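You operate a simulated robot arm through the tools that you are given. There is no shell and no other tool. Be economical: measure what you need, move in short steps, check, and stop when the job is done.

You are at the controls of a simulated robot arm. One attempt, no reset.

## Task
Take the red brush on the belt 2 and put it away on the top of the small table. Then shut the tower drawer. Then open the shallow drawer of the far counter, put the purple box on the top of the back counter away in the inside of the shallow drawer of the far counter and shut the drawer again. Then open the white drawer. Keep to this order.

It is judged by the outcome, as a careful person would: the job done as asked, and still so three seconds after it is handed in. It fails if anything else is knocked over, pushed out of place, dropped, spilled or broken.

## Robot
A 6-joint arm with a two-finger gripper on a trunk, on a base that drives. Base frame: it is fixed to the floor where the robot stands at the start and does not move with it; the origin is under the middle of the robot, x ahead of it, y to its left, z up. Readings come in cm, rad, newtons and seconds.
With the tool pointing down near the work surface it reaches from about 38 to 84 cm from the robot's upright axis, wherever it stands. Its first joint turns from -2.897 to 2.897 rad. Places, roughly: inside of the shallow drawer of the far counter [640, 210, 70]; purple box (8x10x5 cm) [650, 330, 100]; red brush (4x7x8 cm) [70, -20, 100]; shallow drawer of the far counter [640, 200, 80]; top of the small table [-150, -210, 80]; tower drawer [40, 480, 140]; white drawer [-320, -300, 70]. Payload 1.66 kg.
The TCP is the grasp point between the finger pads, 1.6 cm short of the fingertips. In the tool frame z runs along the fingers and y along their closing line. The gripper opens to 11.1 cm. The gripper's body begins 10.4 cm behind the TCP.
Orientation is told as [roll, pitch, yaw] about the base's x, y, z axes, in that order, counted from this pose: with the fingers straight down and closing along the base's y, the tool's x points along the base's -x, its y along +y and its z along -z.

## Interface
- The arm moves only by the tool servo_tool. Its argument "motion" is a list of rows, each a list of 3 entries, a list of its own where there are three numbers: the shift along the base's x, y, z in units of 30 mm (1.0 is 30 mm), then the turn, a rotation vector about the base's x, y, z in units of 8 degrees (1.0 is 8 degrees), then the closure in counts, from 0 (fully open) to 255 (shut). In form: [[[dx, dy, dz], [ax, ay, az], claw], ...]. A call has 1 to 8 rows; each row shifts and turns the commanded pose from where the row before left it. A call with a number of a shift or a turn outside -1 to 1 is refused whole. Rows are played at 5 a second. More than 5 cm and 0.15 rad between two rows, or a gripper value outside its range, and nothing of the call is played. A pose out of reach is approached as far as the arm can. The call stops where the force on the tool passes 40 N (or 10 N more than at its start, if that is more) or the arm is blocked; 0.2 s more then pass. The fingers move at their own pace and stop on an object; they squeeze with about 32 N. The grip force told is the motor's: it shows also when the fingers shut on nothing. Time passes only in rows, and 0.2 s behind the last, so rows that do not move let the fingers close. The reply holds the time, the measured pose of the TCP, the force on the tool along the base axes, the opening and the grip force, in the units named above and with some noise, with the torque about the TCP (base axes, N m) and any sound that the robot's microphone picked up.
- Cameras (640 x 400 px; columns grow to the right, rows downward): "scene" is now at [5.9, 13.1, 168.3]; the picture's right is [-0.68, -0.73, 0.00], its down [-0.49, 0.46, -0.74] and it looks along [0.54, -0.50, -0.67] (base axes); focal length 270 px, centre (320, 200). "wrist" rides on the gripper at [7, 1.4, -14.3] in the tool frame; the picture's right is [-0.19, 0.98, 0.00], its down [-0.87, -0.17, -0.47] and it looks along [-0.46, -0.09, 0.88] (tool axes); focal length 230 px, centre (320, 200). There is no depth. A picture from a camera that has moved, and an enlarged one, comes with that camera's place and axes in the base frame and with its lens. The place of the scene camera against the robot may be out by one fixed shift of up to 2.5 cm in any direction.
- camera(camera): a new picture of that camera. The clock stands still meanwhile.
- raise_lower(by): slides the trunk up (or, below 0, down) by that many cm; the arm and the scene camera ride with it, the base frame stays. It gives what a move gives, with no picture.
- roll_base(legs): drives the robot by 1 to 6 legs, each [ahead, left, turn to the left] in cm, cm and rad, along the robot's own axes; the way and the turn of a leg run together, so that a leg with both is an arc; at most 150 cm and 3.142 rad a leg. The arm and the cameras ride along, it lands a little off, and it stops where it bumps. It gives what a move gives.
- pan_tilt(pan, tilt): turns the head with the scene camera to pan (to the left, within 2.094 rad either way) and tilt (down, from -0.506 to 1.204), counted from straight ahead of the robot. It gives what a move gives.
- close_up(camera, box): a new picture of the part [left, top, right, bottom] of that camera's present view, enlarged. The clock stands still meanwhile.
- finish_job(): hands the job in; it is judged then, once.

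Go step by step. Nothing tells you exact positions but the pictures and the camera data: compare them with the known pose of the tool, close in by small moves and look again before you grip or let go. The budget is 165 turns and 120 pictures, counting those below and the enlarged ones. Unless the task says otherwise, let go and move clear before handing in.

The tools are called after ">>>" as name(argument=value, ...) on one line, values as JSON. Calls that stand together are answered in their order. servo_tool: Moves the arm, as the interface text tells. Its arguments: {"type":"object","properties":{"motion":{"type":"array"}},"required":["motion"]} The other tools are called the same way: raise_lower (by) slides the trunk up or down; roll_base (legs) drives the base; pan_tilt (pan, tilt) turns the head that bears the scene camera; camera (camera) takes a picture; close_up (camera, box) takes an enlarged picture of a part of a camera's view; finish_job () hands the job in.

At the start:

```text
time: 0.0
tool_pos: [42.19, -14.6, 124.23]
tcp_rot: [0.001, 0.0, -0.001]
force: [1.0, 0.5, 0.9]
ft_torque: [0.03, -0.02, -0.01]
width: 11.06
finger_force: 0.1
trunk travel left (down, up): [-27.5, 31.5]
robot x, y, heading: [-0.13, 0.12, -0.0]
head pan, tilt: [-0.745, 0.738]
```

scene: 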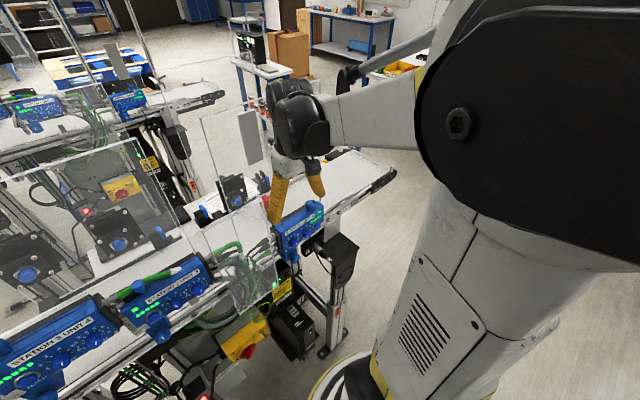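
wrist: 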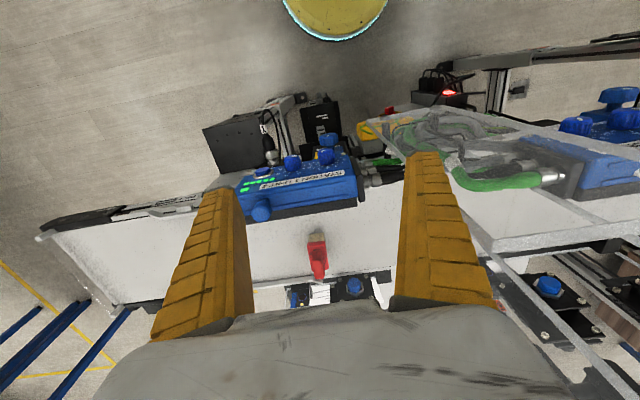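

I see the red brush on the belt in the wrist view, roughly at [69, -20, 100]. I'll look closer before I approach it.

>>> close_up(camera="wrist", box=[240, 200, 400, 300])

>>> close_up(camera="scene", box=[200, 60, 420, 260])

```text
4.00 times, centred on (320, 250) of wrist
camera zoom: at [35.25, -13.2, 138.51], right [0.19, 0.98, 0.0], down [0.87, -0.17, 0.47], along [0.46, -0.09, -0.88], focal length 920 px, centre (320, 0)
```

zoom: 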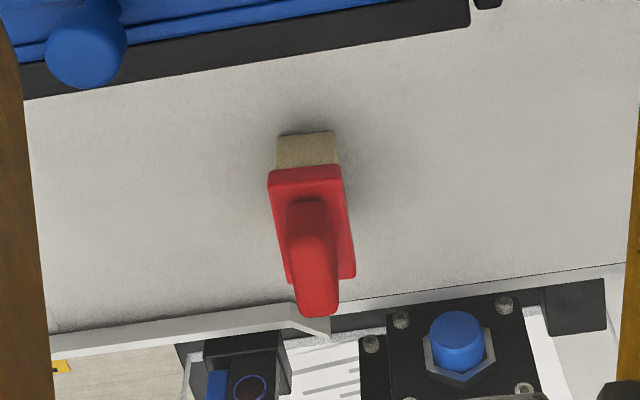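

```text
2.00 times, centred on (310, 160) of scene
camera zoom: at [5.9, 13.1, 168.3], right [-0.68, -0.73, 0.0], down [-0.49, 0.46, -0.74], along [0.54, -0.5, -0.67], focal length 540 px, centre (340, 280)
```

zoom: 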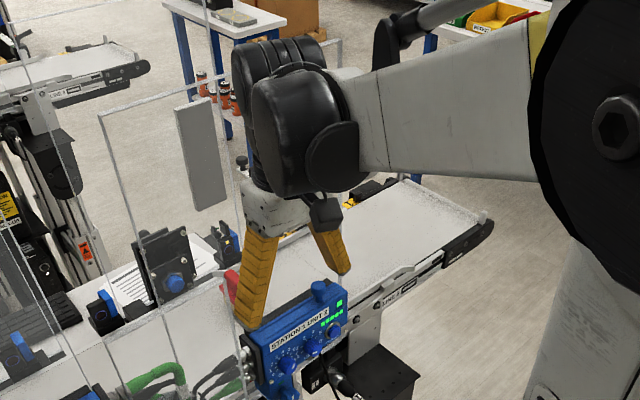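

The brush stands on its bristles with a red handle on top, long axis roughly along x. There are clear guard panels nearby, so I'll look at them from the scene camera.

>>> close_up(camera="scene", box=[160, 130, 352, 250])

>>> close_up(camera="wrist", box=[320, 80, 640, 280])

```text
3.33 times, centred on (256, 190) of scene
camera zoom: at [5.9, 13.1, 168.3], right [-0.68, -0.73, 0.0], down [-0.49, 0.46, -0.74], along [0.54, -0.5, -0.67], focal length 901 px, centre (533, 233)
```

zoom: 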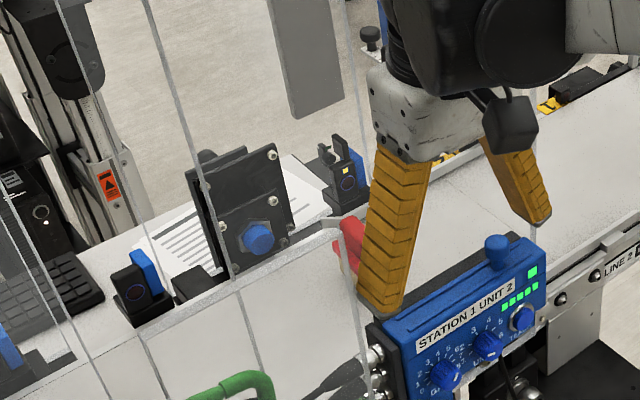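

```text
2.00 times, centred on (480, 180) of wrist
camera zoom: at [35.25, -13.2, 138.51], right [0.19, 0.98, 0.0], down [0.87, -0.17, 0.47], along [0.46, -0.09, -0.88], focal length 460 px, centre (0, 240)
```

zoom: 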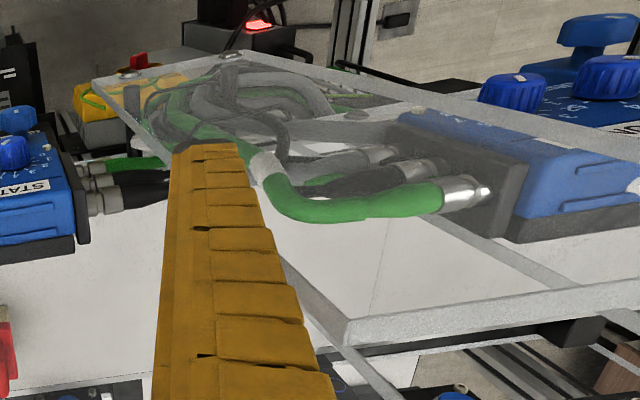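

The clear guard near the gripper's left is hard to place, so I'll back away in −y a little and move ahead. That gives a second view.

>>> servo_tool(motion=[[[0, -1, 0], [0, 0, 0], 0], [[0, -1, 0], [0, 0, 0], 0], [[0.7, 0, 0.5], [0, 0, 0], 0], [[0.7, 0, 0], [0, 0, 0], 0], [[0, 0, 0], [0, 0, 0], 0]])

>>> camera(camera="wrist")

>>> camera(camera="scene")

```text
time: 1.2
tool_pos: [46.03, -20.58, 125.86]
tcp_rot: [0.001, -0.002, 0.0]
force: [-21.1, 1.9, -2.2]
ft_torque: [-0.18, -2.36, 0.26]
width: 11.1
finger_force: 0.1
trunk travel left (down, up): [-27.5, 31.5]
robot x, y, heading: [-0.53, -0.01, 0.0]
head pan, tilt: [-0.745, 0.738]
```

```text
113 pictures are left
camera wrist: at [38.98, -19.35, 140.03], right [0.19, 0.98, 0.0], down [0.86, -0.17, 0.47], along [0.46, -0.09, -0.88], focal length 230 px, centre (320, 200)
```

wrist: 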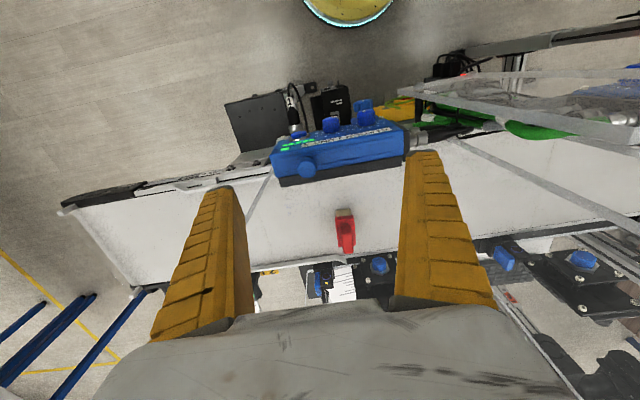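

```text
112 pictures are left
camera scene: at [5.48, 13.12, 168.31], right [-0.68, -0.73, 0.0], down [-0.49, 0.46, -0.74], along [0.55, -0.5, -0.67], focal length 270 px, centre (320, 200)
```

scene: 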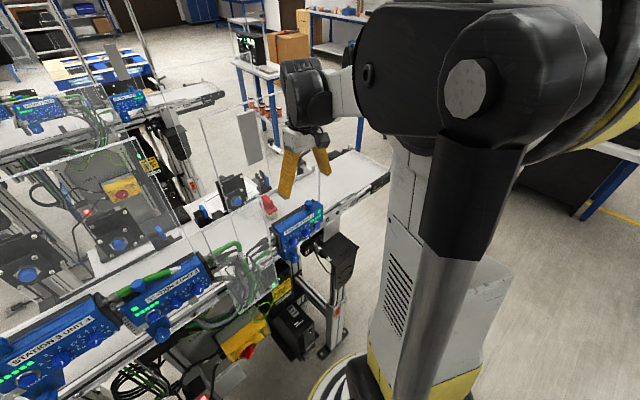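

My gripper is touching something at about z = 137. It is a clear panel at x≈49, running from y≈−28 towards +y and standing between the robot and the brush. I'll back off, then drive to the right so I can reach around its free edge.

>>> servo_tool(motion=[[[-1, 0, 0], [0, 0, 0], 0], [[-1, 0, 0.5], [0, 0, 0], 0], [[0, 0, 0], [0, 0, 0], 0]])

>>> roll_base(legs=[[0, -80, 0]])

>>> pan_tilt(pan=0.9, tilt=0.7)

>>> camera(camera="scene")

>>> camera(camera="wrist")

```text
time: 2.0
tool_pos: [40.45, -20.78, 127.24]
tcp_rot: [-0.001, 0.0, -0.001]
force: [-0.2, 0.3, 0.3]
ft_torque: [-0.01, -0.01, 0.02]
width: 11.09
finger_force: 0.0
trunk travel left (down, up): [-27.5, 31.5]
robot x, y, heading: [0.14, 0.24, -0.001]
head pan, tilt: [-0.745, 0.738]
```

```text
time: 6.3
tool_pos: [41.18, -101.45, 127.39]
tcp_rot: [-0.001, 0.0, 0.01]
force: [0.1, -0.3, 0.6]
ft_torque: [0.01, 0.01, -0.02]
width: 11.09
finger_force: 0.1
trunk travel left (down, up): [-27.5, 31.5]
robot x, y, heading: [0.51, -81.23, 0.008]
head pan, tilt: [-0.745, 0.738]
```

```text
time: 8.0
tool_pos: [41.14, -101.3, 127.24]
tcp_rot: [0.001, 0.001, 0.009]
force: [0.1, 0.0, -0.4]
ft_torque: [0.0, 0.02, -0.01]
width: 11.1
finger_force: 0.0
trunk travel left (down, up): [-27.5, 31.5]
robot x, y, heading: [0.51, -80.8, 0.01]
head pan, tilt: [0.901, 0.7]
```

```text
111 pictures are left
camera scene: at [5.21, -55.65, 168.62], right [0.79, -0.61, 0.0], down [-0.4, -0.51, -0.76], along [0.47, 0.6, -0.64], focal length 270 px, centre (320, 200)
```

scene: 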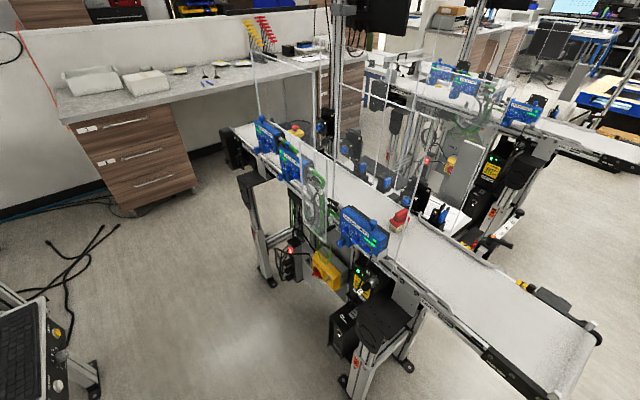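

```text
110 pictures are left
camera wrist: at [34.12, -100.07, 141.43], right [0.18, 0.98, 0.0], down [0.87, -0.16, 0.47], along [0.46, -0.08, -0.88], focal length 230 px, centre (320, 200)
```

wrist: 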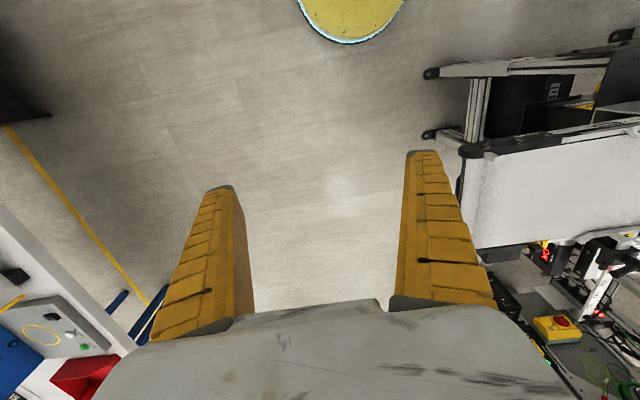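

The brush is now visible beyond the station unit, with the panel in front of it. I'll zoom in to find the panel's free edge.

>>> close_up(camera="scene", box=[320, 70, 512, 270])

```text
2.00 times, centred on (416, 170) of scene
camera zoom: at [5.21, -55.65, 168.62], right [0.79, -0.61, 0.0], down [-0.4, -0.51, -0.76], along [0.47, 0.6, -0.64], focal length 540 px, centre (128, 260)
```

zoom: 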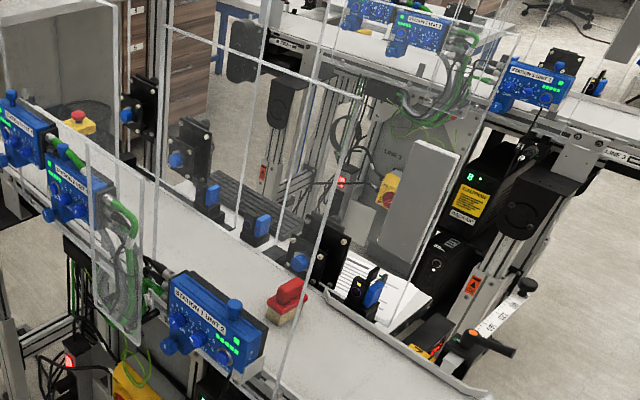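

The panel stands at x≈52.5, its free edge at y≈−31 and its top at z≈150. I'll turn left to face along the belt and stand near its end, so the arm comes in past the panel's edge.

>>> roll_base(legs=[[0, 0, 1.5], [-9, 0, 0], [0, -37, 0]])

>>> pan_tilt(pan=0.0, tilt=0.75)

>>> camera(camera="scene")

>>> camera(camera="wrist")

```text
time: 14.7
tool_pos: [61.08, -54.38, 127.22]
tcp_rot: [0.001, 0.0, 1.49]
force: [0.2, 0.1, -0.4]
ft_torque: [0.03, 0.03, -0.01]
width: 11.08
finger_force: 0.1
trunk travel left (down, up): [-27.5, 31.5]
robot x, y, heading: [36.97, -93.11, 1.493]
head pan, tilt: [0.901, 0.7]
```

```text
time: 15.9
tool_pos: [61.04, -54.37, 127.3]
tcp_rot: [-0.002, -0.002, 1.49]
force: [0.1, -0.9, -0.2]
ft_torque: [0.0, -0.03, 0.01]
width: 11.1
finger_force: 0.0
trunk travel left (down, up): [-27.5, 31.5]
robot x, y, heading: [36.87, -93.11, 1.487]
head pan, tilt: [0.0, 0.75]
```

```text
108 pictures are left
camera scene: at [20.43, -85.51, 168.2], right [1.0, -0.08, 0.0], down [-0.05, -0.68, -0.73], along [0.06, 0.73, -0.68], focal length 270 px, centre (320, 200)
```

scene: 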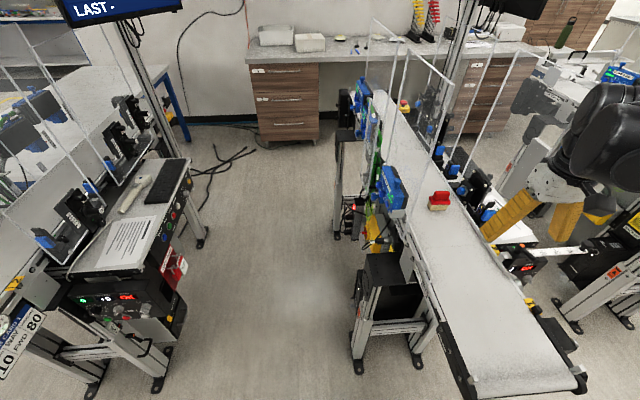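

```text
107 pictures are left
camera wrist: at [59.07, -61.17, 141.43], right [-0.96, 0.27, 0.0], down [0.24, 0.85, 0.47], along [0.13, 0.45, -0.88], focal length 230 px, centre (320, 200)
```

wrist: 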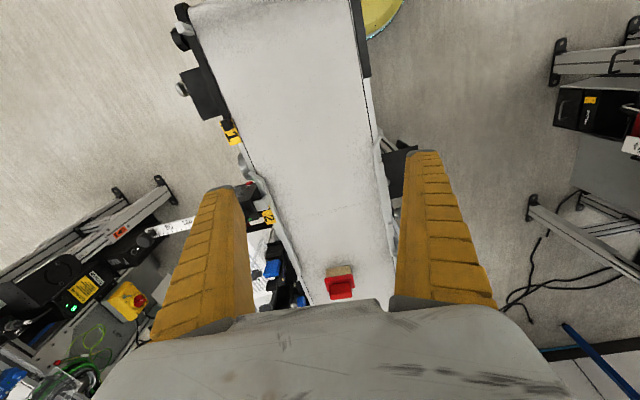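

I'm now facing down the belt with the brush ahead at about [68.5, −18]. I'll move over the belt toward it at this height and look again.

>>> servo_tool(motion=[[[0.8, 1, 0], [0, 0, 0], 0], [[0.8, 1, 0], [0, 0, 0], 0], [[0.8, 1, 0], [0, 0, 0], 0], [[0, 1, 0], [0, 0, 0], 0], [[0, 1, 0], [0, 0, 0], 0], [[0, 1, 0], [0, 0, 0], 0], [[0, 1, 0], [0, 0, 0], 0], [[0, 0, 0], [0, 0, 0], 0]])

>>> camera(camera="wrist")

>>> camera(camera="scene")

```text
time: 17.7
tool_pos: [68.05, -33.29, 127.19]
tcp_rot: [0.0, 0.0, 1.491]
force: [-0.9, 0.1, 0.3]
ft_torque: [0.01, -0.01, 0.0]
width: 11.1
finger_force: 0.1
trunk travel left (down, up): [-27.5, 31.5]
robot x, y, heading: [37.04, -93.15, 1.491]
head pan, tilt: [0.0, 0.75]
```

```text
106 pictures are left
camera wrist: at [66.2, -40.15, 141.32], right [-0.96, 0.27, 0.0], down [0.24, 0.85, 0.47], along [0.13, 0.45, -0.88], focal length 230 px, centre (320, 200)
```

wrist: 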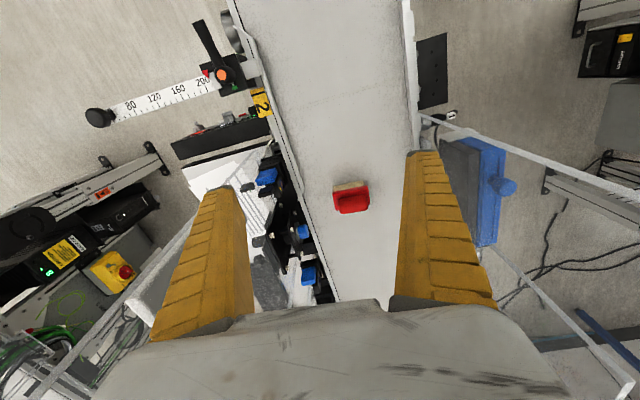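

```text
105 pictures are left
camera scene: at [20.42, -85.59, 168.21], right [1.0, -0.08, 0.0], down [-0.05, -0.68, -0.73], along [0.06, 0.73, -0.68], focal length 270 px, centre (320, 200)
```

scene: 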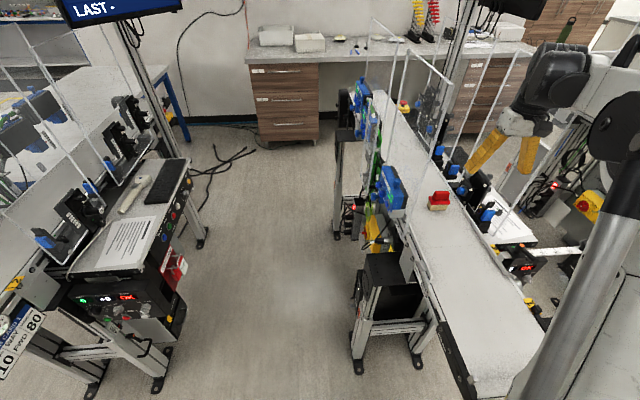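

A second clear panel stands on the far side at x≈89, so the corridor is x 53–89 with the brush in the middle. I'll zoom in on the brush to get its orientation.

>>> close_up(camera="wrist", box=[290, 150, 418, 230])

>>> close_up(camera="scene", box=[392, 170, 488, 230])

```text
5.00 times, centred on (354, 190) of wrist
camera zoom: at [66.2, -40.15, 141.32], right [-0.96, 0.27, 0.0], down [0.24, 0.85, 0.47], along [0.13, 0.45, -0.88], focal length 1150 px, centre (150, 250)
```

zoom: 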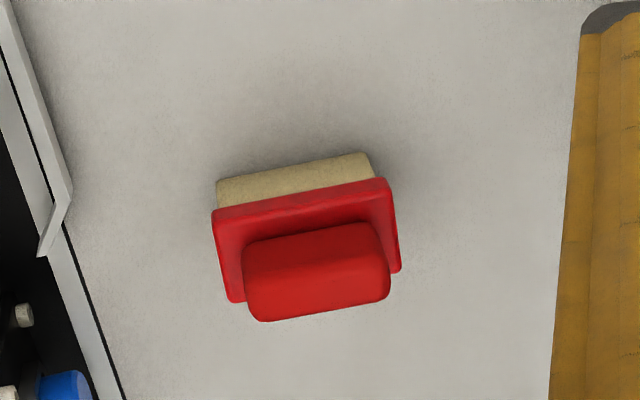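

```text
6.67 times, centred on (440, 200) of scene
camera zoom: at [20.42, -85.59, 168.21], right [1.0, -0.08, 0.0], down [-0.05, -0.68, -0.73], along [0.06, 0.73, -0.68], focal length 1801 px, centre (-480, 200)
```

zoom: 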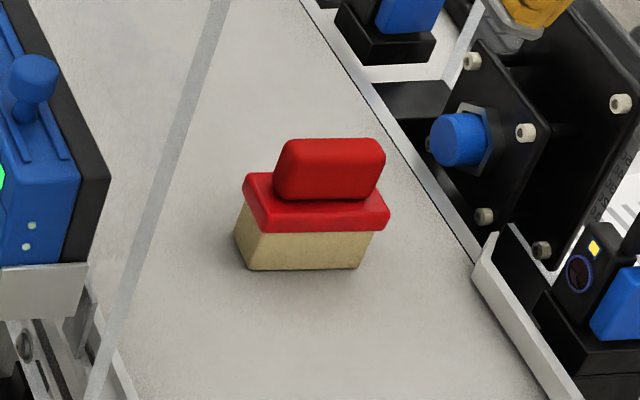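

The brush lies lengthwise along x, turned about 4°, which matches the gripper's closing line. I'll go above [65.9, −18.2], come down partway and check.

>>> servo_tool(motion=[[[-0.7, 1, 0], [0, 0, 0], 0], [[0, 1, 0], [0, 0, 0], 0], [[0, 1, 0], [0, 0, 0], 0], [[0, 1, 0], [0, 0, 0], 0], [[0, 1, -1], [0, 0, 0], 0], [[0, 0, -1], [0, 0, 0], 0], [[0, 0, -1], [0, 0, 0], 0], [[0, 0, -1], [0, 0, 0], 0]])

>>> camera(camera="wrist")

>>> camera(camera="scene")

```text
time: 19.5
tool_pos: [66.19, -18.39, 115.25]
tcp_rot: [-0.001, 0.0, 1.49]
force: [0.1, -0.5, -0.3]
ft_torque: [0.01, 0.01, -0.02]
width: 11.09
finger_force: 0.0
trunk travel left (down, up): [-27.5, 31.5]
robot x, y, heading: [36.93, -92.73, 1.494]
head pan, tilt: [0.0, 0.75]
```

```text
102 pictures are left
camera wrist: at [64.17, -25.25, 129.45], right [-0.96, 0.27, 0.0], down [0.24, 0.85, 0.47], along [0.13, 0.45, -0.88], focal length 230 px, centre (320, 200)
```

wrist: 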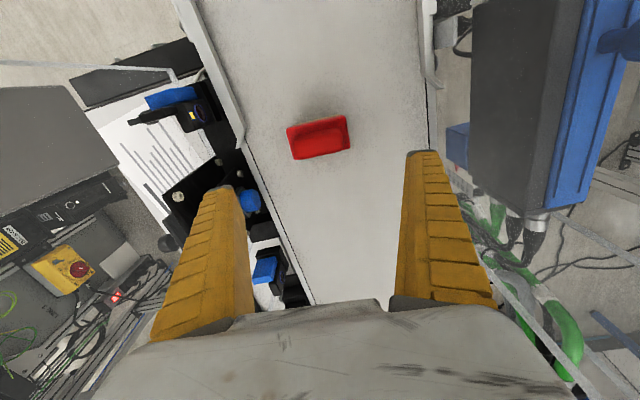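

```text
101 pictures are left
camera scene: at [20.45, -85.49, 168.2], right [1.0, -0.08, 0.0], down [-0.06, -0.68, -0.73], along [0.06, 0.73, -0.68], focal length 270 px, centre (320, 200)
```

scene: 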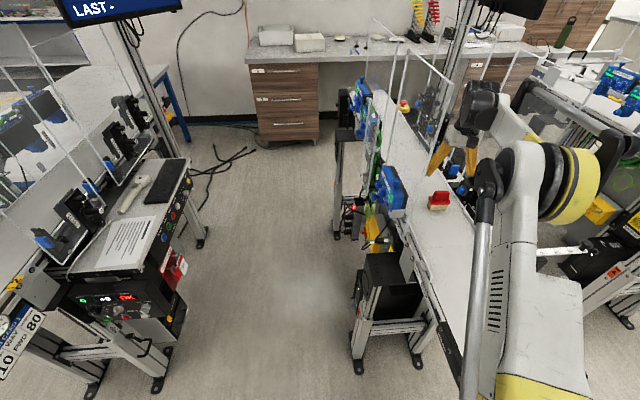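

I'll zoom on the brush to refine the offset.

>>> close_up(camera="wrist", box=[256, 97, 384, 177])

```text
5.00 times, centred on (320, 137) of wrist
camera zoom: at [64.17, -25.25, 129.45], right [-0.96, 0.27, 0.0], down [0.24, 0.85, 0.47], along [0.13, 0.45, -0.88], focal length 1150 px, centre (320, 515)
```

zoom: 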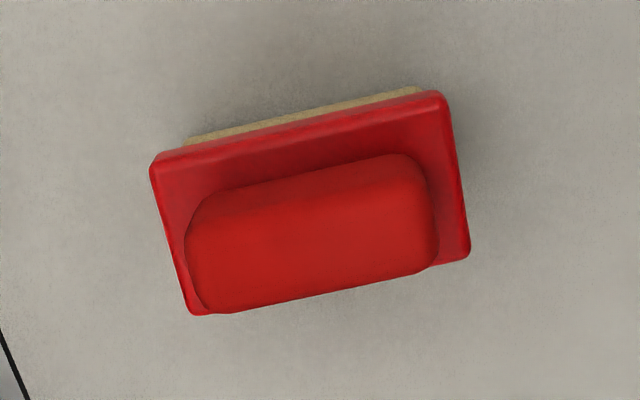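

The brush centre is at about [66.2, −19.0]. I'll shift 0.6 cm and come down to z≈100, then close.

>>> servo_tool(motion=[[[0, -0.2, -1], [0, 0, 0], 0], [[0, 0, -1], [0, 0, 0], 0], [[0, 0, -1], [0, 0, 0], 0], [[0, 0, -1], [0, 0, 0], 0], [[0, 0, -0.8], [0, 0, 0], 0], [[0, 0, 0], [0, 0, 0], 0]])

>>> camera(camera="wrist")

>>> camera(camera="scene")

```text
time: 20.9
tool_pos: [66.1, -19.03, 100.86]
tcp_rot: [0.002, -0.004, 1.49]
force: [4.0, 13.0, 27.2]
ft_torque: [0.16, 0.6, -0.22]
width: 11.16
finger_force: 0.0
trunk travel left (down, up): [-27.5, 31.5]
robot x, y, heading: [37.19, -93.0, 1.491]
head pan, tilt: [0.0, 0.75]
```

```text
99 pictures are left
camera wrist: at [64.17, -25.79, 115.14], right [-0.96, 0.27, 0.0], down [0.24, 0.85, 0.47], along [0.13, 0.46, -0.88], focal length 230 px, centre (320, 200)
```

wrist: 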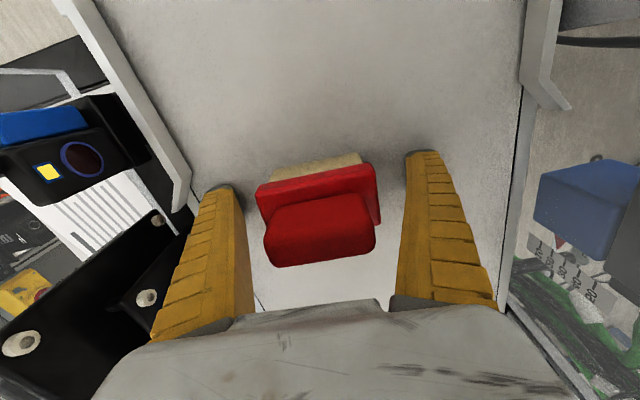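

```text
98 pictures are left
camera scene: at [20.39, -85.64, 168.24], right [1.0, -0.08, 0.0], down [-0.05, -0.68, -0.73], along [0.06, 0.73, -0.68], focal length 270 px, centre (320, 200)
```

scene: 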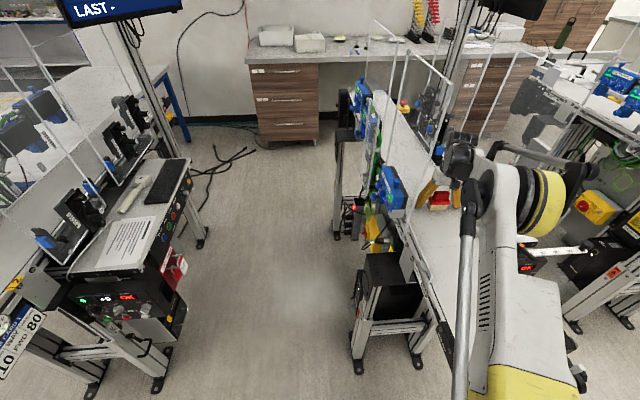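

I felt the belt at the fingertips (z≈99.3), so the red block sits around z 102–103.5. I'll rise 1.8 cm and close on the block ends.

>>> servo_tool(motion=[[[0, 0, 0.6], [0, 0, 0], 0], [[0, 0, 0], [0, 0, 0], 0], [[0, 0, 0], [0, 0, 0], 255], [[0, 0, 0], [0, 0, 0], 255], [[0, 0, 0], [0, 0, 0], 255], [[0, 0, 0], [0, 0, 0], 255]])

>>> camera(camera="wrist")

```text
time: 22.3
tool_pos: [66.23, -18.8, 102.6]
tcp_rot: [0.001, -0.001, 1.492]
force: [-0.1, -0.4, -0.4]
ft_torque: [-0.01, -0.03, 0.03]
width: 6.37
finger_force: 32.6
trunk travel left (down, up): [-27.5, 31.5]
robot x, y, heading: [36.79, -93.15, 1.495]
head pan, tilt: [0.0, 0.75]
```

```text
97 pictures are left
camera wrist: at [64.22, -25.7, 116.84], right [-0.96, 0.27, 0.0], down [0.24, 0.85, 0.47], along [0.13, 0.45, -0.88], focal length 230 px, centre (320, 200)
```

wrist: 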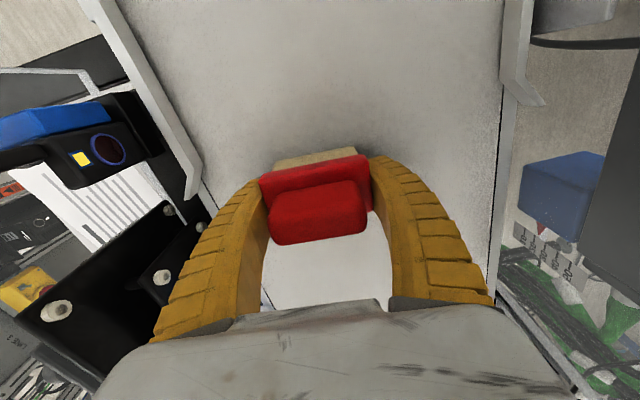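

The brush is gripped at its block (6.4 cm). I'll lift it and come straight back along −y.

>>> servo_tool(motion=[[[0, 0, 1], [0, 0, 0], 255], [[0, 0, 1], [0, 0, 0], 255], [[0, 0, 1], [0, 0, 0], 255], [[0, 0, 1], [0, 0, 0], 255], [[0, 0, 1], [0, 0, 0], 255], [[0, 0, 1], [0, 0, 0], 255], [[0, -1, 0], [0, 0, 0], 255], [[0, -1, 0], [0, 0, 0], 255]])

>>> servo_tool(motion=[[[0, -1, 0], [0, 0, 0], 255], [[0, -1, 0], [0, 0, 0], 255], [[0, -1, 0], [0, 0, 0], 255], [[0, -1, 0], [0, 0, 0], 255], [[0, -1, 0], [0, 0, 0], 255], [[0, -1, 0], [0, 0, 0], 255], [[0, -1, 0], [0, 0, 0], 255], [[0, -1, 0], [0, 0, 0], 255]])

>>> servo_tool(motion=[[[-0.5, -1, 0], [0, 0, 0], 255], [[-1, -0.5, 0], [0, 0, 0], 255], [[0, 0, 0], [0, 0, 0], 255]])

>>> camera(camera="wrist")

```text
time: 24.1
tool_pos: [66.09, -24.93, 120.71]
tcp_rot: [0.002, 0.0, 1.49]
force: [-0.3, -0.2, -1.0]
ft_torque: [0.0, -0.03, -0.02]
width: 6.41
finger_force: 31.2
trunk travel left (down, up): [-27.5, 31.5]
robot x, y, heading: [37.04, -93.3, 1.488]
head pan, tilt: [0.0, 0.75]
```

```text
time: 25.9
tool_pos: [66.1, -49.0, 120.79]
tcp_rot: [-0.001, 0.0, 1.49]
force: [0.3, 0.4, -1.5]
ft_torque: [0.04, 0.0, 0.0]
width: 6.39
finger_force: 31.9
trunk travel left (down, up): [-27.5, 31.5]
robot x, y, heading: [37.22, -93.08, 1.492]
head pan, tilt: [0.0, 0.75]
```

```text
time: 26.7
tool_pos: [61.53, -53.41, 120.71]
tcp_rot: [0.001, 0.0, 1.49]
force: [0.6, 0.6, -1.2]
ft_torque: [-0.01, 0.01, -0.02]
width: 6.38
finger_force: 31.9
trunk travel left (down, up): [-27.5, 31.5]
robot x, y, heading: [37.3, -92.97, 1.488]
head pan, tilt: [0.0, 0.75]
```

```text
96 pictures are left
camera wrist: at [59.59, -60.21, 134.93], right [-0.96, 0.27, 0.0], down [0.24, 0.85, 0.47], along [0.13, 0.45, -0.88], focal length 230 px, centre (320, 200)
```

wrist: 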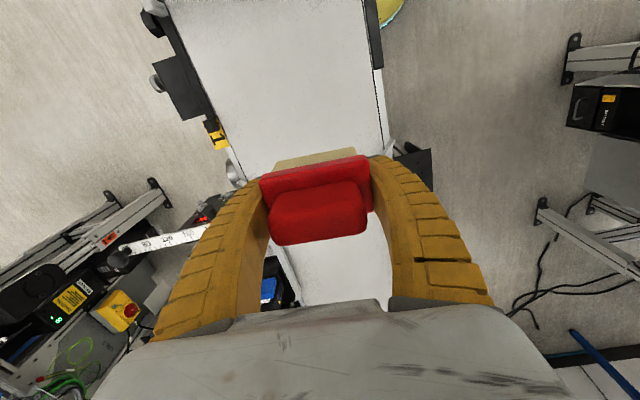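

Brush held and clear of the belt. I'll drive away to −x and turn toward the small table, then look.

>>> roll_base(legs=[[0, 42, 0], [0, 0, 2.3]])

>>> camera(camera="scene")

```text
time: 34.7
tool_pos: [-50.45, -96.99, 120.73]
tcp_rot: [0.002, 0.0, -2.513]
force: [0.9, 0.6, -0.9]
ft_torque: [-0.06, -0.02, 0.01]
width: 6.38
finger_force: 32.1
trunk travel left (down, up): [-27.5, 31.5]
robot x, y, heading: [-4.49, -89.83, -2.51]
head pan, tilt: [0.0, 0.75]
```

```text
95 pictures are left
camera scene: at [3.36, -109.02, 168.2], right [-0.59, 0.81, 0.0], down [0.55, 0.4, -0.73], along [-0.59, -0.43, -0.68], focal length 270 px, centre (320, 200)
```

scene: 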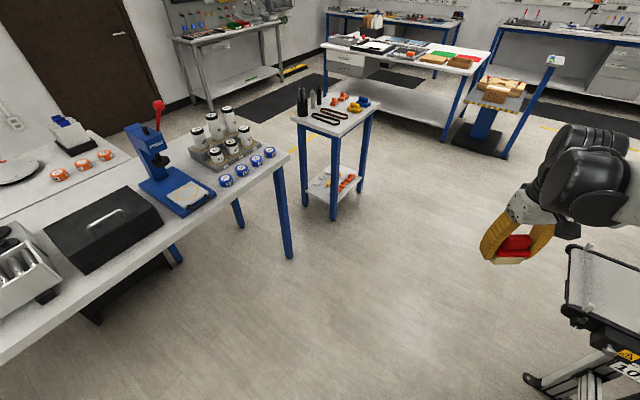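

The small table is ahead with blue legs and several things on it. I'll zoom to find a free spot.

>>> close_up(camera="scene", box=[280, 75, 392, 145])

```text
5.71 times, centred on (336, 110) of scene
camera zoom: at [3.36, -109.02, 168.2], right [-0.59, 0.81, 0.0], down [0.55, 0.4, -0.73], along [-0.59, -0.43, -0.68], focal length 1544 px, centre (229, 714)
```

zoom: 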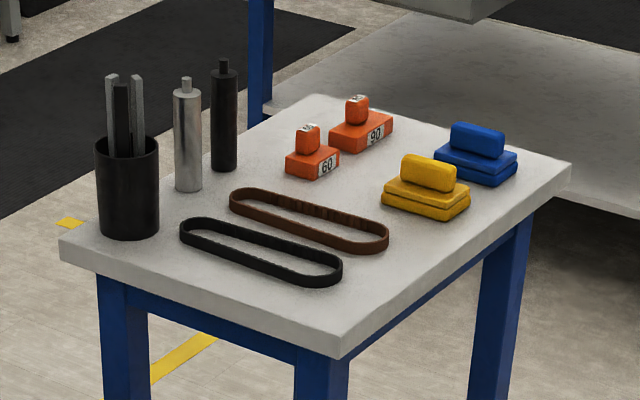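

The table top spans x −189…−130, y −233…−190. There is a free strip around y≈−209 between the orange and the yellow/blue pieces. I'll drive to about [−170, −140] facing −y, keeping to the middle of the aisle.

>>> roll_base(legs=[[0, 0, 0.94], [50, 0, 0], [0, -82, 0], [0, -82, 0]])

>>> camera(camera="scene")

>>> camera(camera="wrist")

```text
time: 48.0
tool_pos: [-189.27, -180.34, 120.78]
tcp_rot: [0.0, -0.001, -1.584]
force: [0.3, -0.3, -1.7]
ft_torque: [-0.01, -0.03, 0.0]
width: 6.37
finger_force: 31.4
trunk travel left (down, up): [-27.5, 31.5]
robot x, y, heading: [-167.34, -138.93, -1.582]
head pan, tilt: [0.0, 0.75]
```

```text
93 pictures are left
camera scene: at [-146.98, -145.92, 168.21], right [-1.0, 0.01, 0.0], down [0.01, 0.68, -0.73], along [-0.01, -0.73, -0.68], focal length 270 px, centre (320, 200)
```

scene: 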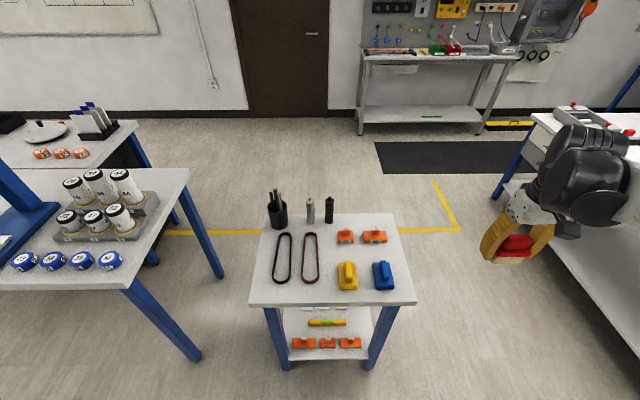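

```text
92 pictures are left
camera wrist: at [-187.93, -173.4, 134.93], right [0.98, -0.2, 0.0], down [-0.18, -0.86, 0.47], along [-0.1, -0.46, -0.88], focal length 230 px, centre (320, 200)
```

wrist: 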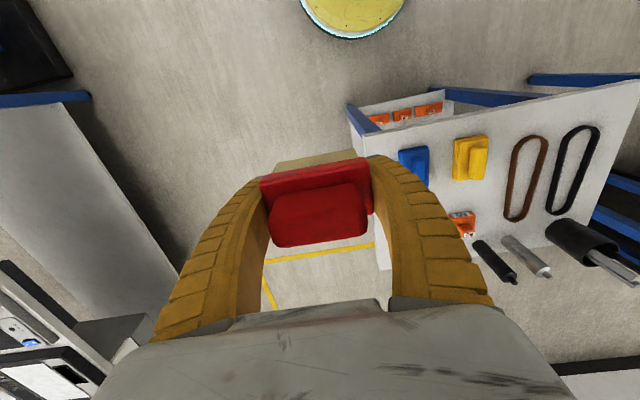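

I'll zoom on the table top for the free strip.

>>> close_up(camera="scene", box=[240, 185, 432, 305])

```text
3.33 times, centred on (336, 245) of scene
camera zoom: at [-146.98, -145.92, 168.21], right [-1.0, 0.01, 0.0], down [0.01, 0.68, -0.73], along [-0.01, -0.73, -0.68], focal length 901 px, centre (267, 50)
```

zoom: 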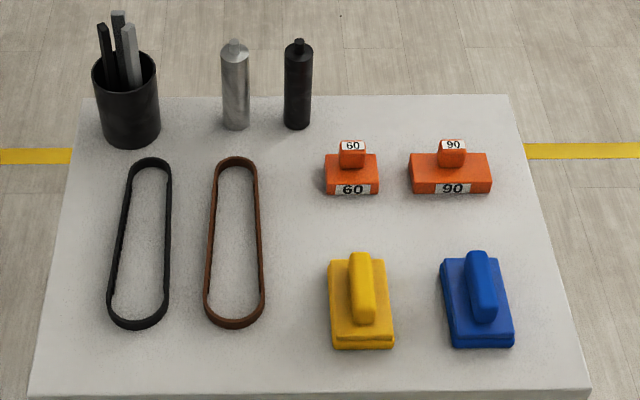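

I'll check the table in the wrist view too, since the brush hides part of it.

>>> close_up(camera="wrist", box=[320, 60, 640, 260])

```text
2.00 times, centred on (480, 160) of wrist
camera zoom: at [-187.93, -173.4, 134.93], right [0.98, -0.2, 0.0], down [-0.18, -0.86, 0.47], along [-0.1, -0.46, -0.88], focal length 460 px, centre (0, 280)
```

zoom: 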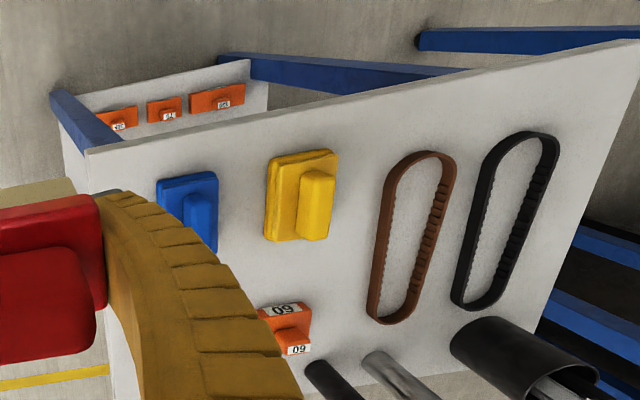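

Both views agree: the gap is y −203…−212, between yellow/blue in front and orange behind. I'll go above [−166, −207.5] staying high, then look.

>>> servo_tool(motion=[[[1, -1, 0], [0, 0, 0], 255], [[1, -1, 0], [0, 0, 0], 255], [[1, -1, 0], [0, 0, 0], 255], [[1, -1, 0], [0, 0, 0], 255], [[1, -1, 0], [0, 0, 0], 255], [[1, -1, 0], [0, 0, 0], 255], [[1, -1, 0], [0, 0, 0], 255], [[0.77, -1, 0], [0, 0, 0], 255]])

>>> servo_tool(motion=[[[0, -1, -1], [0, 0, 0], 255], [[0, 0, -1], [0, 0, 0], 255], [[0, 0, -1], [0, 0, 0], 255], [[0, 0, -1], [0, 0, 0], 255], [[0, 0, 0], [0, 0, 0], 255]])

>>> camera(camera="wrist")

>>> camera(camera="scene")

```text
time: 49.8
tool_pos: [-165.97, -204.36, 120.63]
tcp_rot: [0.001, 0.0, -1.583]
force: [-1.2, -0.2, -0.4]
ft_torque: [0.04, 0.04, 0.03]
width: 6.35
finger_force: 32.0
trunk travel left (down, up): [-27.5, 31.5]
robot x, y, heading: [-167.49, -139.23, -1.584]
head pan, tilt: [0.0, 0.75]
```

```text
time: 51.0
tool_pos: [-165.9, -207.41, 108.61]
tcp_rot: [0.001, 0.002, -1.583]
force: [-0.3, 0.3, -0.6]
ft_torque: [0.01, 0.01, -0.02]
width: 6.35
finger_force: 32.1
trunk travel left (down, up): [-27.5, 31.5]
robot x, y, heading: [-167.33, -139.36, -1.578]
head pan, tilt: [0.0, 0.75]
```

```text
89 pictures are left
camera wrist: at [-164.57, -200.38, 122.91], right [0.98, -0.2, 0.0], down [-0.18, -0.86, 0.47], along [-0.1, -0.46, -0.88], focal length 230 px, centre (320, 200)
```

wrist: 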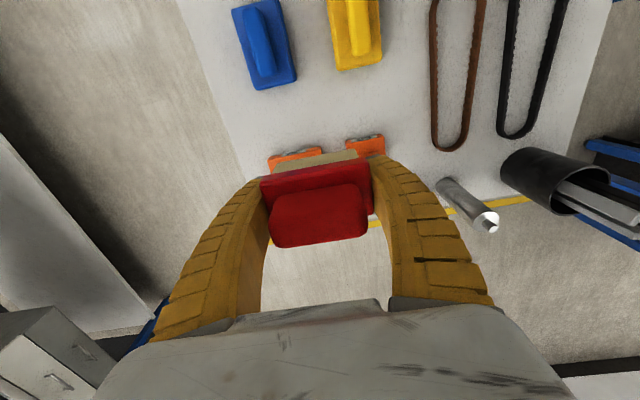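

```text
88 pictures are left
camera scene: at [-146.93, -145.91, 168.2], right [-1.0, 0.01, 0.0], down [0.01, 0.68, -0.73], along [-0.01, -0.73, -0.68], focal length 270 px, centre (320, 200)
```

scene: 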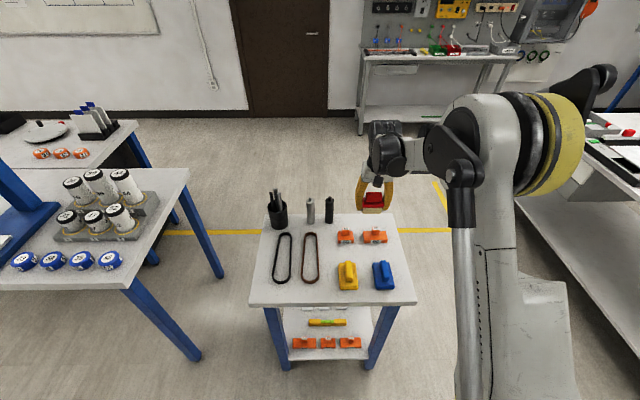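

Blue and yellow end at y≈−200 and orange starts at −212, so I'll shift to −206.2 and lower. I'll stop above the table and look.

>>> servo_tool(motion=[[[0, 0.4, -1], [0, 0, 0], 255], [[0, 0, -1], [0, 0, 0], 255], [[0, 0, -1], [0, 0, 0], 255], [[0, 0, -1], [0, 0, 0], 255], [[0, 0, -1], [0, 0, 0], 255], [[0, 0, -1], [0, 0, 0], 255], [[0, 0, -0.7], [0, 0, 0], 255], [[0, 0, 0], [0, 0, 0], 255]])

>>> camera(camera="wrist")

>>> close_up(camera="scene", box=[240, 175, 432, 305])

```text
time: 52.8
tool_pos: [-166.07, -206.2, 88.54]
tcp_rot: [0.0, 0.0, -1.583]
force: [-0.6, 0.1, -1.0]
ft_torque: [0.03, -0.01, -0.03]
width: 6.37
finger_force: 32.0
trunk travel left (down, up): [-27.5, 31.5]
robot x, y, heading: [-167.62, -139.19, -1.583]
head pan, tilt: [0.0, 0.75]
```

```text
87 pictures are left
camera wrist: at [-164.66, -199.21, 102.76], right [0.98, -0.2, 0.0], down [-0.18, -0.86, 0.47], along [-0.1, -0.46, -0.88], focal length 230 px, centre (320, 200)
```

wrist: 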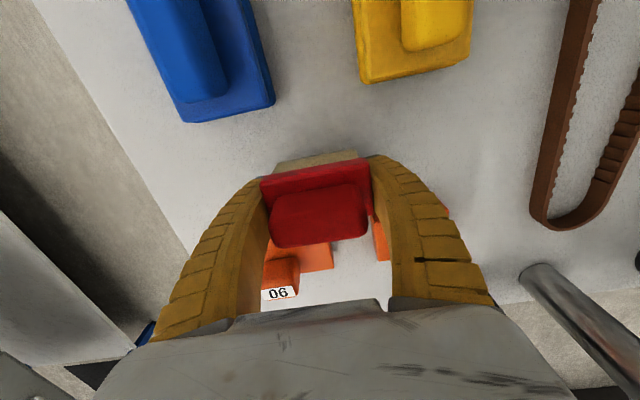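

```text
3.08 times, centred on (336, 240) of scene
camera zoom: at [-146.93, -145.91, 168.2], right [-1.0, 0.01, 0.0], down [0.01, 0.68, -0.73], along [-0.01, -0.73, -0.68], focal length 831 px, centre (271, 77)
```

zoom: 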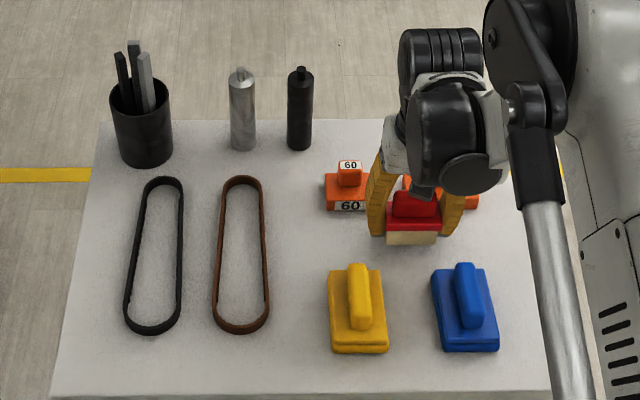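

The brush is centred in the strip with clearance on both sides. I'll lower slowly until it touches.

>>> servo_tool(motion=[[[0, 0, -0.35], [0, 0, 0], 255], [[0, 0, -0.35], [0, 0, 0], 255], [[0, 0, -0.3], [0, 0, 0], 255], [[0, 0, -0.15], [0, 0, 0], 255], [[0, 0, 0], [0, 0, 0], 255]])

```text
time: 53.9
tool_pos: [-165.98, -206.11, 85.51]
tcp_rot: [-0.004, -0.004, -1.585]
force: [-0.9, -0.2, 34.9]
ft_torque: [0.11, -0.01, 0.0]
width: 7.83
finger_force: 32.3
trunk travel left (down, up): [-27.5, 31.5]
robot x, y, heading: [-167.63, -139.02, -1.58]
head pan, tilt: [0.0, 0.75]
stopped in row 5: the force on the tool passed its limit at 41 N (the readings are from after the stop); the commanded pose is now the measured one
```

I felt contact, and the opening widened to 7.8 cm. I'll look before releasing.

>>> camera(camera="wrist")

>>> close_up(camera="scene", box=[320, 205, 416, 265])

```text
85 pictures are left
camera wrist: at [-164.67, -199.07, 99.73], right [0.98, -0.2, 0.0], down [-0.18, -0.86, 0.47], along [-0.1, -0.47, -0.88], focal length 230 px, centre (320, 200)
```

wrist: 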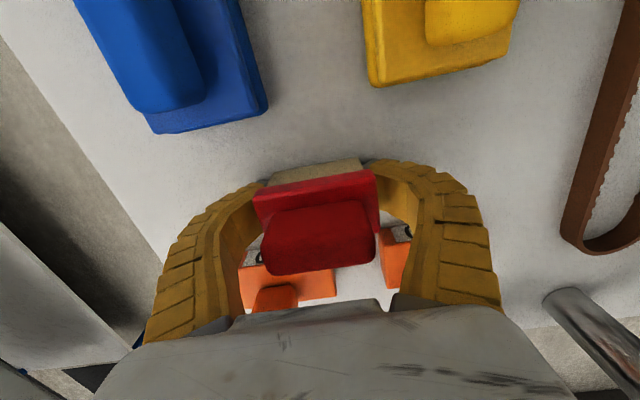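

```text
6.67 times, centred on (368, 235) of scene
camera zoom: at [-146.95, -145.53, 168.23], right [-1.0, 0.01, 0.0], down [0.01, 0.68, -0.73], along [-0.01, -0.73, -0.68], focal length 1801 px, centre (0, -33)
```

zoom: 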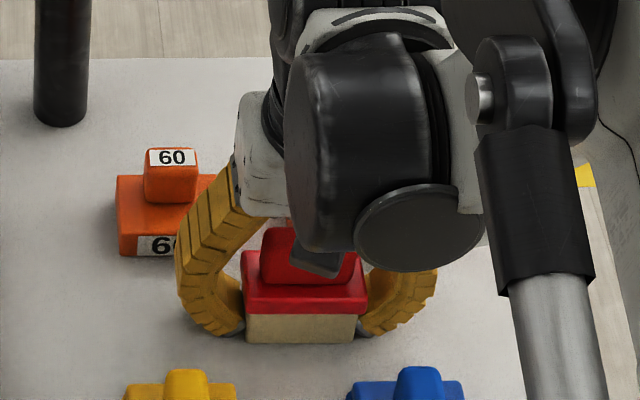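

The brush stands on the table and the soft fingers are pressed against the surface. I'll ease up slightly, open and rise.

>>> servo_tool(motion=[[[0, 0, 0.15], [0, 0, 0], 255], [[0, 0, 0], [0, 0, 0], 150], [[0, 0, 0], [0, 0, 0], 60], [[0, 0, 0], [0, 0, 0], 0], [[0, 0, 0.3], [0, 0, 0], 0], [[0, 0, 1], [0, 0, 0], 0], [[0, 0, 1], [0, 0, 0], 0], [[0, 0, 1], [0, 0, 0], 0]])

>>> camera(camera="wrist")

```text
time: 55.7
tool_pos: [-165.91, -206.28, 95.57]
tcp_rot: [0.001, 0.001, -1.584]
force: [-0.1, -0.7, -0.4]
ft_torque: [-0.01, 0.0, 0.03]
width: 11.1
finger_force: 0.1
trunk travel left (down, up): [-27.5, 31.5]
robot x, y, heading: [-167.7, -139.23, -1.586]
head pan, tilt: [0.0, 0.75]
```

```text
83 pictures are left
camera wrist: at [-164.58, -199.31, 109.85], right [0.98, -0.2, 0.0], down [-0.18, -0.86, 0.47], along [-0.1, -0.46, -0.88], focal length 230 px, centre (320, 200)
```

wrist: 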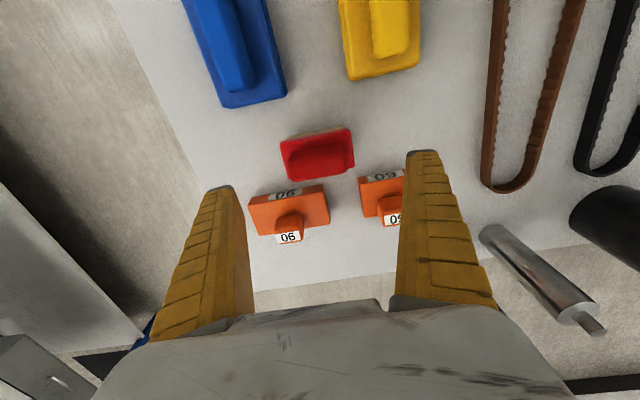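

The brush stands upright in place. I'll raise and retract the arm, then look around to plan the route to the tower drawer.

>>> servo_tool(motion=[[[0, 0, 1], [0, 0, 0], 0], [[0, 0, 1], [0, 0, 0], 0], [[0, 0, 1], [0, 0, 0], 0], [[0, 0, 1], [0, 0, 0], 0], [[0, 0, 1], [0, 0, 0], 0], [[0, 0, 1], [0, 0, 0], 0], [[0, 0, 1], [0, 0, 0], 0], [[0, 1, 1], [0, 0, 0], 0]])

>>> servo_tool(motion=[[[-0.5, 1, 0], [0, 0, 0], 0], [[-0.5, 1, 0], [0, 0, 0], 0], [[-0.5, 1, 0], [0, 0, 0], 0], [[-0.5, 1, 0], [0, 0, 0], 0], [[-0.5, 1, 0], [0, 0, 0], 0], [[-0.5, 1, 0], [0, 0, 0], 0], [[0, 1, 0], [0, 0, 0], 0]])

>>> roll_base(legs=[[-15, 0, 0], [0, 0, 2.4]])

>>> pan_tilt(pan=0.0, tilt=0.35)

>>> camera(camera="scene")

```text
time: 57.5
tool_pos: [-166.06, -202.83, 119.79]
tcp_rot: [-0.001, -0.002, -1.583]
force: [0.3, 0.4, 0.5]
ft_torque: [-0.05, 0.03, -0.02]
width: 11.11
finger_force: 0.0
trunk travel left (down, up): [-27.5, 31.5]
robot x, y, heading: [-167.65, -139.34, -1.58]
head pan, tilt: [0.0, 0.75]
```

```text
time: 59.1
tool_pos: [-175.11, -182.12, 119.64]
tcp_rot: [-0.001, -0.002, -1.584]
force: [0.2, 0.2, -0.4]
ft_torque: [-0.03, 0.01, 0.04]
width: 11.1
finger_force: 0.0
trunk travel left (down, up): [-27.5, 31.5]
robot x, y, heading: [-167.79, -139.24, -1.585]
head pan, tilt: [0.0, 0.75]
```

```text
time: 66.1
tool_pos: [-132.89, -97.39, 119.7]
tcp_rot: [-0.001, 0.001, 0.819]
force: [-0.1, 0.7, -0.6]
ft_torque: [0.0, 0.0, 0.04]
width: 11.11
finger_force: 0.1
trunk travel left (down, up): [-27.5, 31.5]
robot x, y, heading: [-167.44, -124.44, 0.818]
head pan, tilt: [0.0, 0.75]
```

```text
time: 67.0
tool_pos: [-132.83, -97.51, 119.63]
tcp_rot: [-0.002, 0.0, 0.817]
force: [0.4, 0.0, -0.3]
ft_torque: [0.03, 0.02, -0.01]
width: 11.13
finger_force: 0.1
trunk travel left (down, up): [-27.5, 31.5]
robot x, y, heading: [-167.57, -123.92, 0.815]
head pan, tilt: [0.0, 0.351]
```

```text
82 pictures are left
camera scene: at [-174.56, -106.12, 171.76], right [0.73, -0.68, 0.0], down [-0.24, -0.25, -0.94], along [0.64, 0.69, -0.34], focal length 270 px, centre (320, 200)
```

scene: 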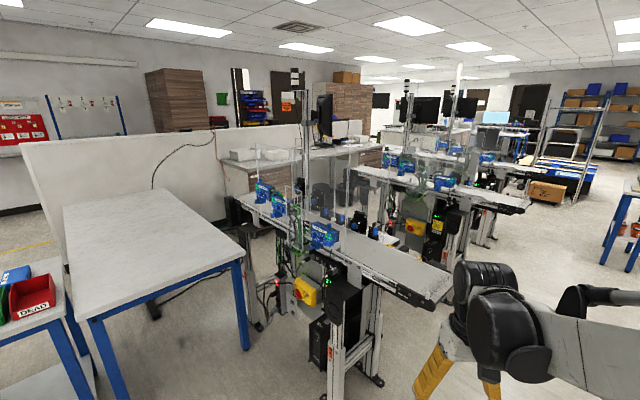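

I see the conveyor lines with a counter and a half wall behind them, and wood towers beyond the wall. I need to find the way around, so I'll look further left and right.

>>> pan_tilt(pan=0.9, tilt=0.35)

>>> camera(camera="scene")

>>> close_up(camera="scene", box=[320, 60, 640, 260])

```text
time: 68.2
tool_pos: [-132.81, -97.43, 119.74]
tcp_rot: [0.0, 0.0, 0.82]
force: [-0.1, 0.0, -0.9]
ft_torque: [-0.02, -0.03, -0.01]
width: 11.09
finger_force: 0.1
trunk travel left (down, up): [-27.5, 31.5]
robot x, y, heading: [-167.33, -124.41, 0.816]
head pan, tilt: [0.901, 0.351]
```

```text
81 pictures are left
camera scene: at [-182.29, -103.71, 171.76], right [0.99, 0.15, 0.0], down [0.05, -0.34, -0.94], along [-0.14, 0.93, -0.34], focal length 270 px, centre (320, 200)
```

scene: 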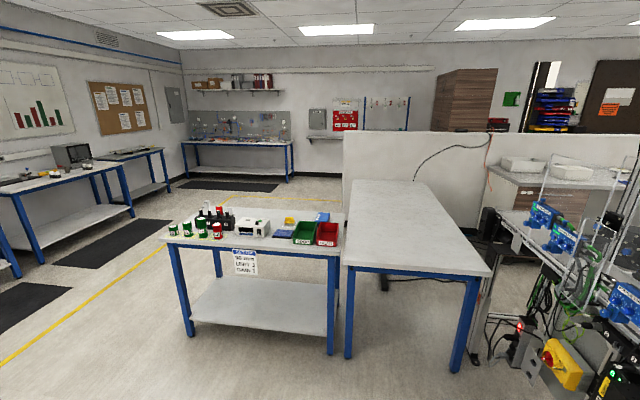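

```text
2.00 times, centred on (480, 160) of scene
camera zoom: at [-182.29, -103.71, 171.76], right [0.99, 0.15, 0.0], down [0.05, -0.34, -0.94], along [-0.14, 0.93, -0.34], focal length 540 px, centre (0, 280)
```

zoom: 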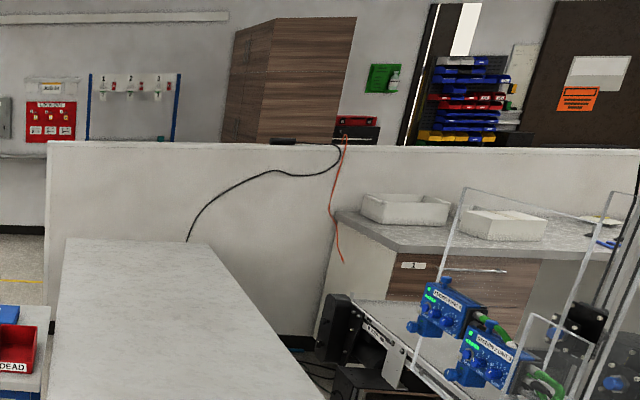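

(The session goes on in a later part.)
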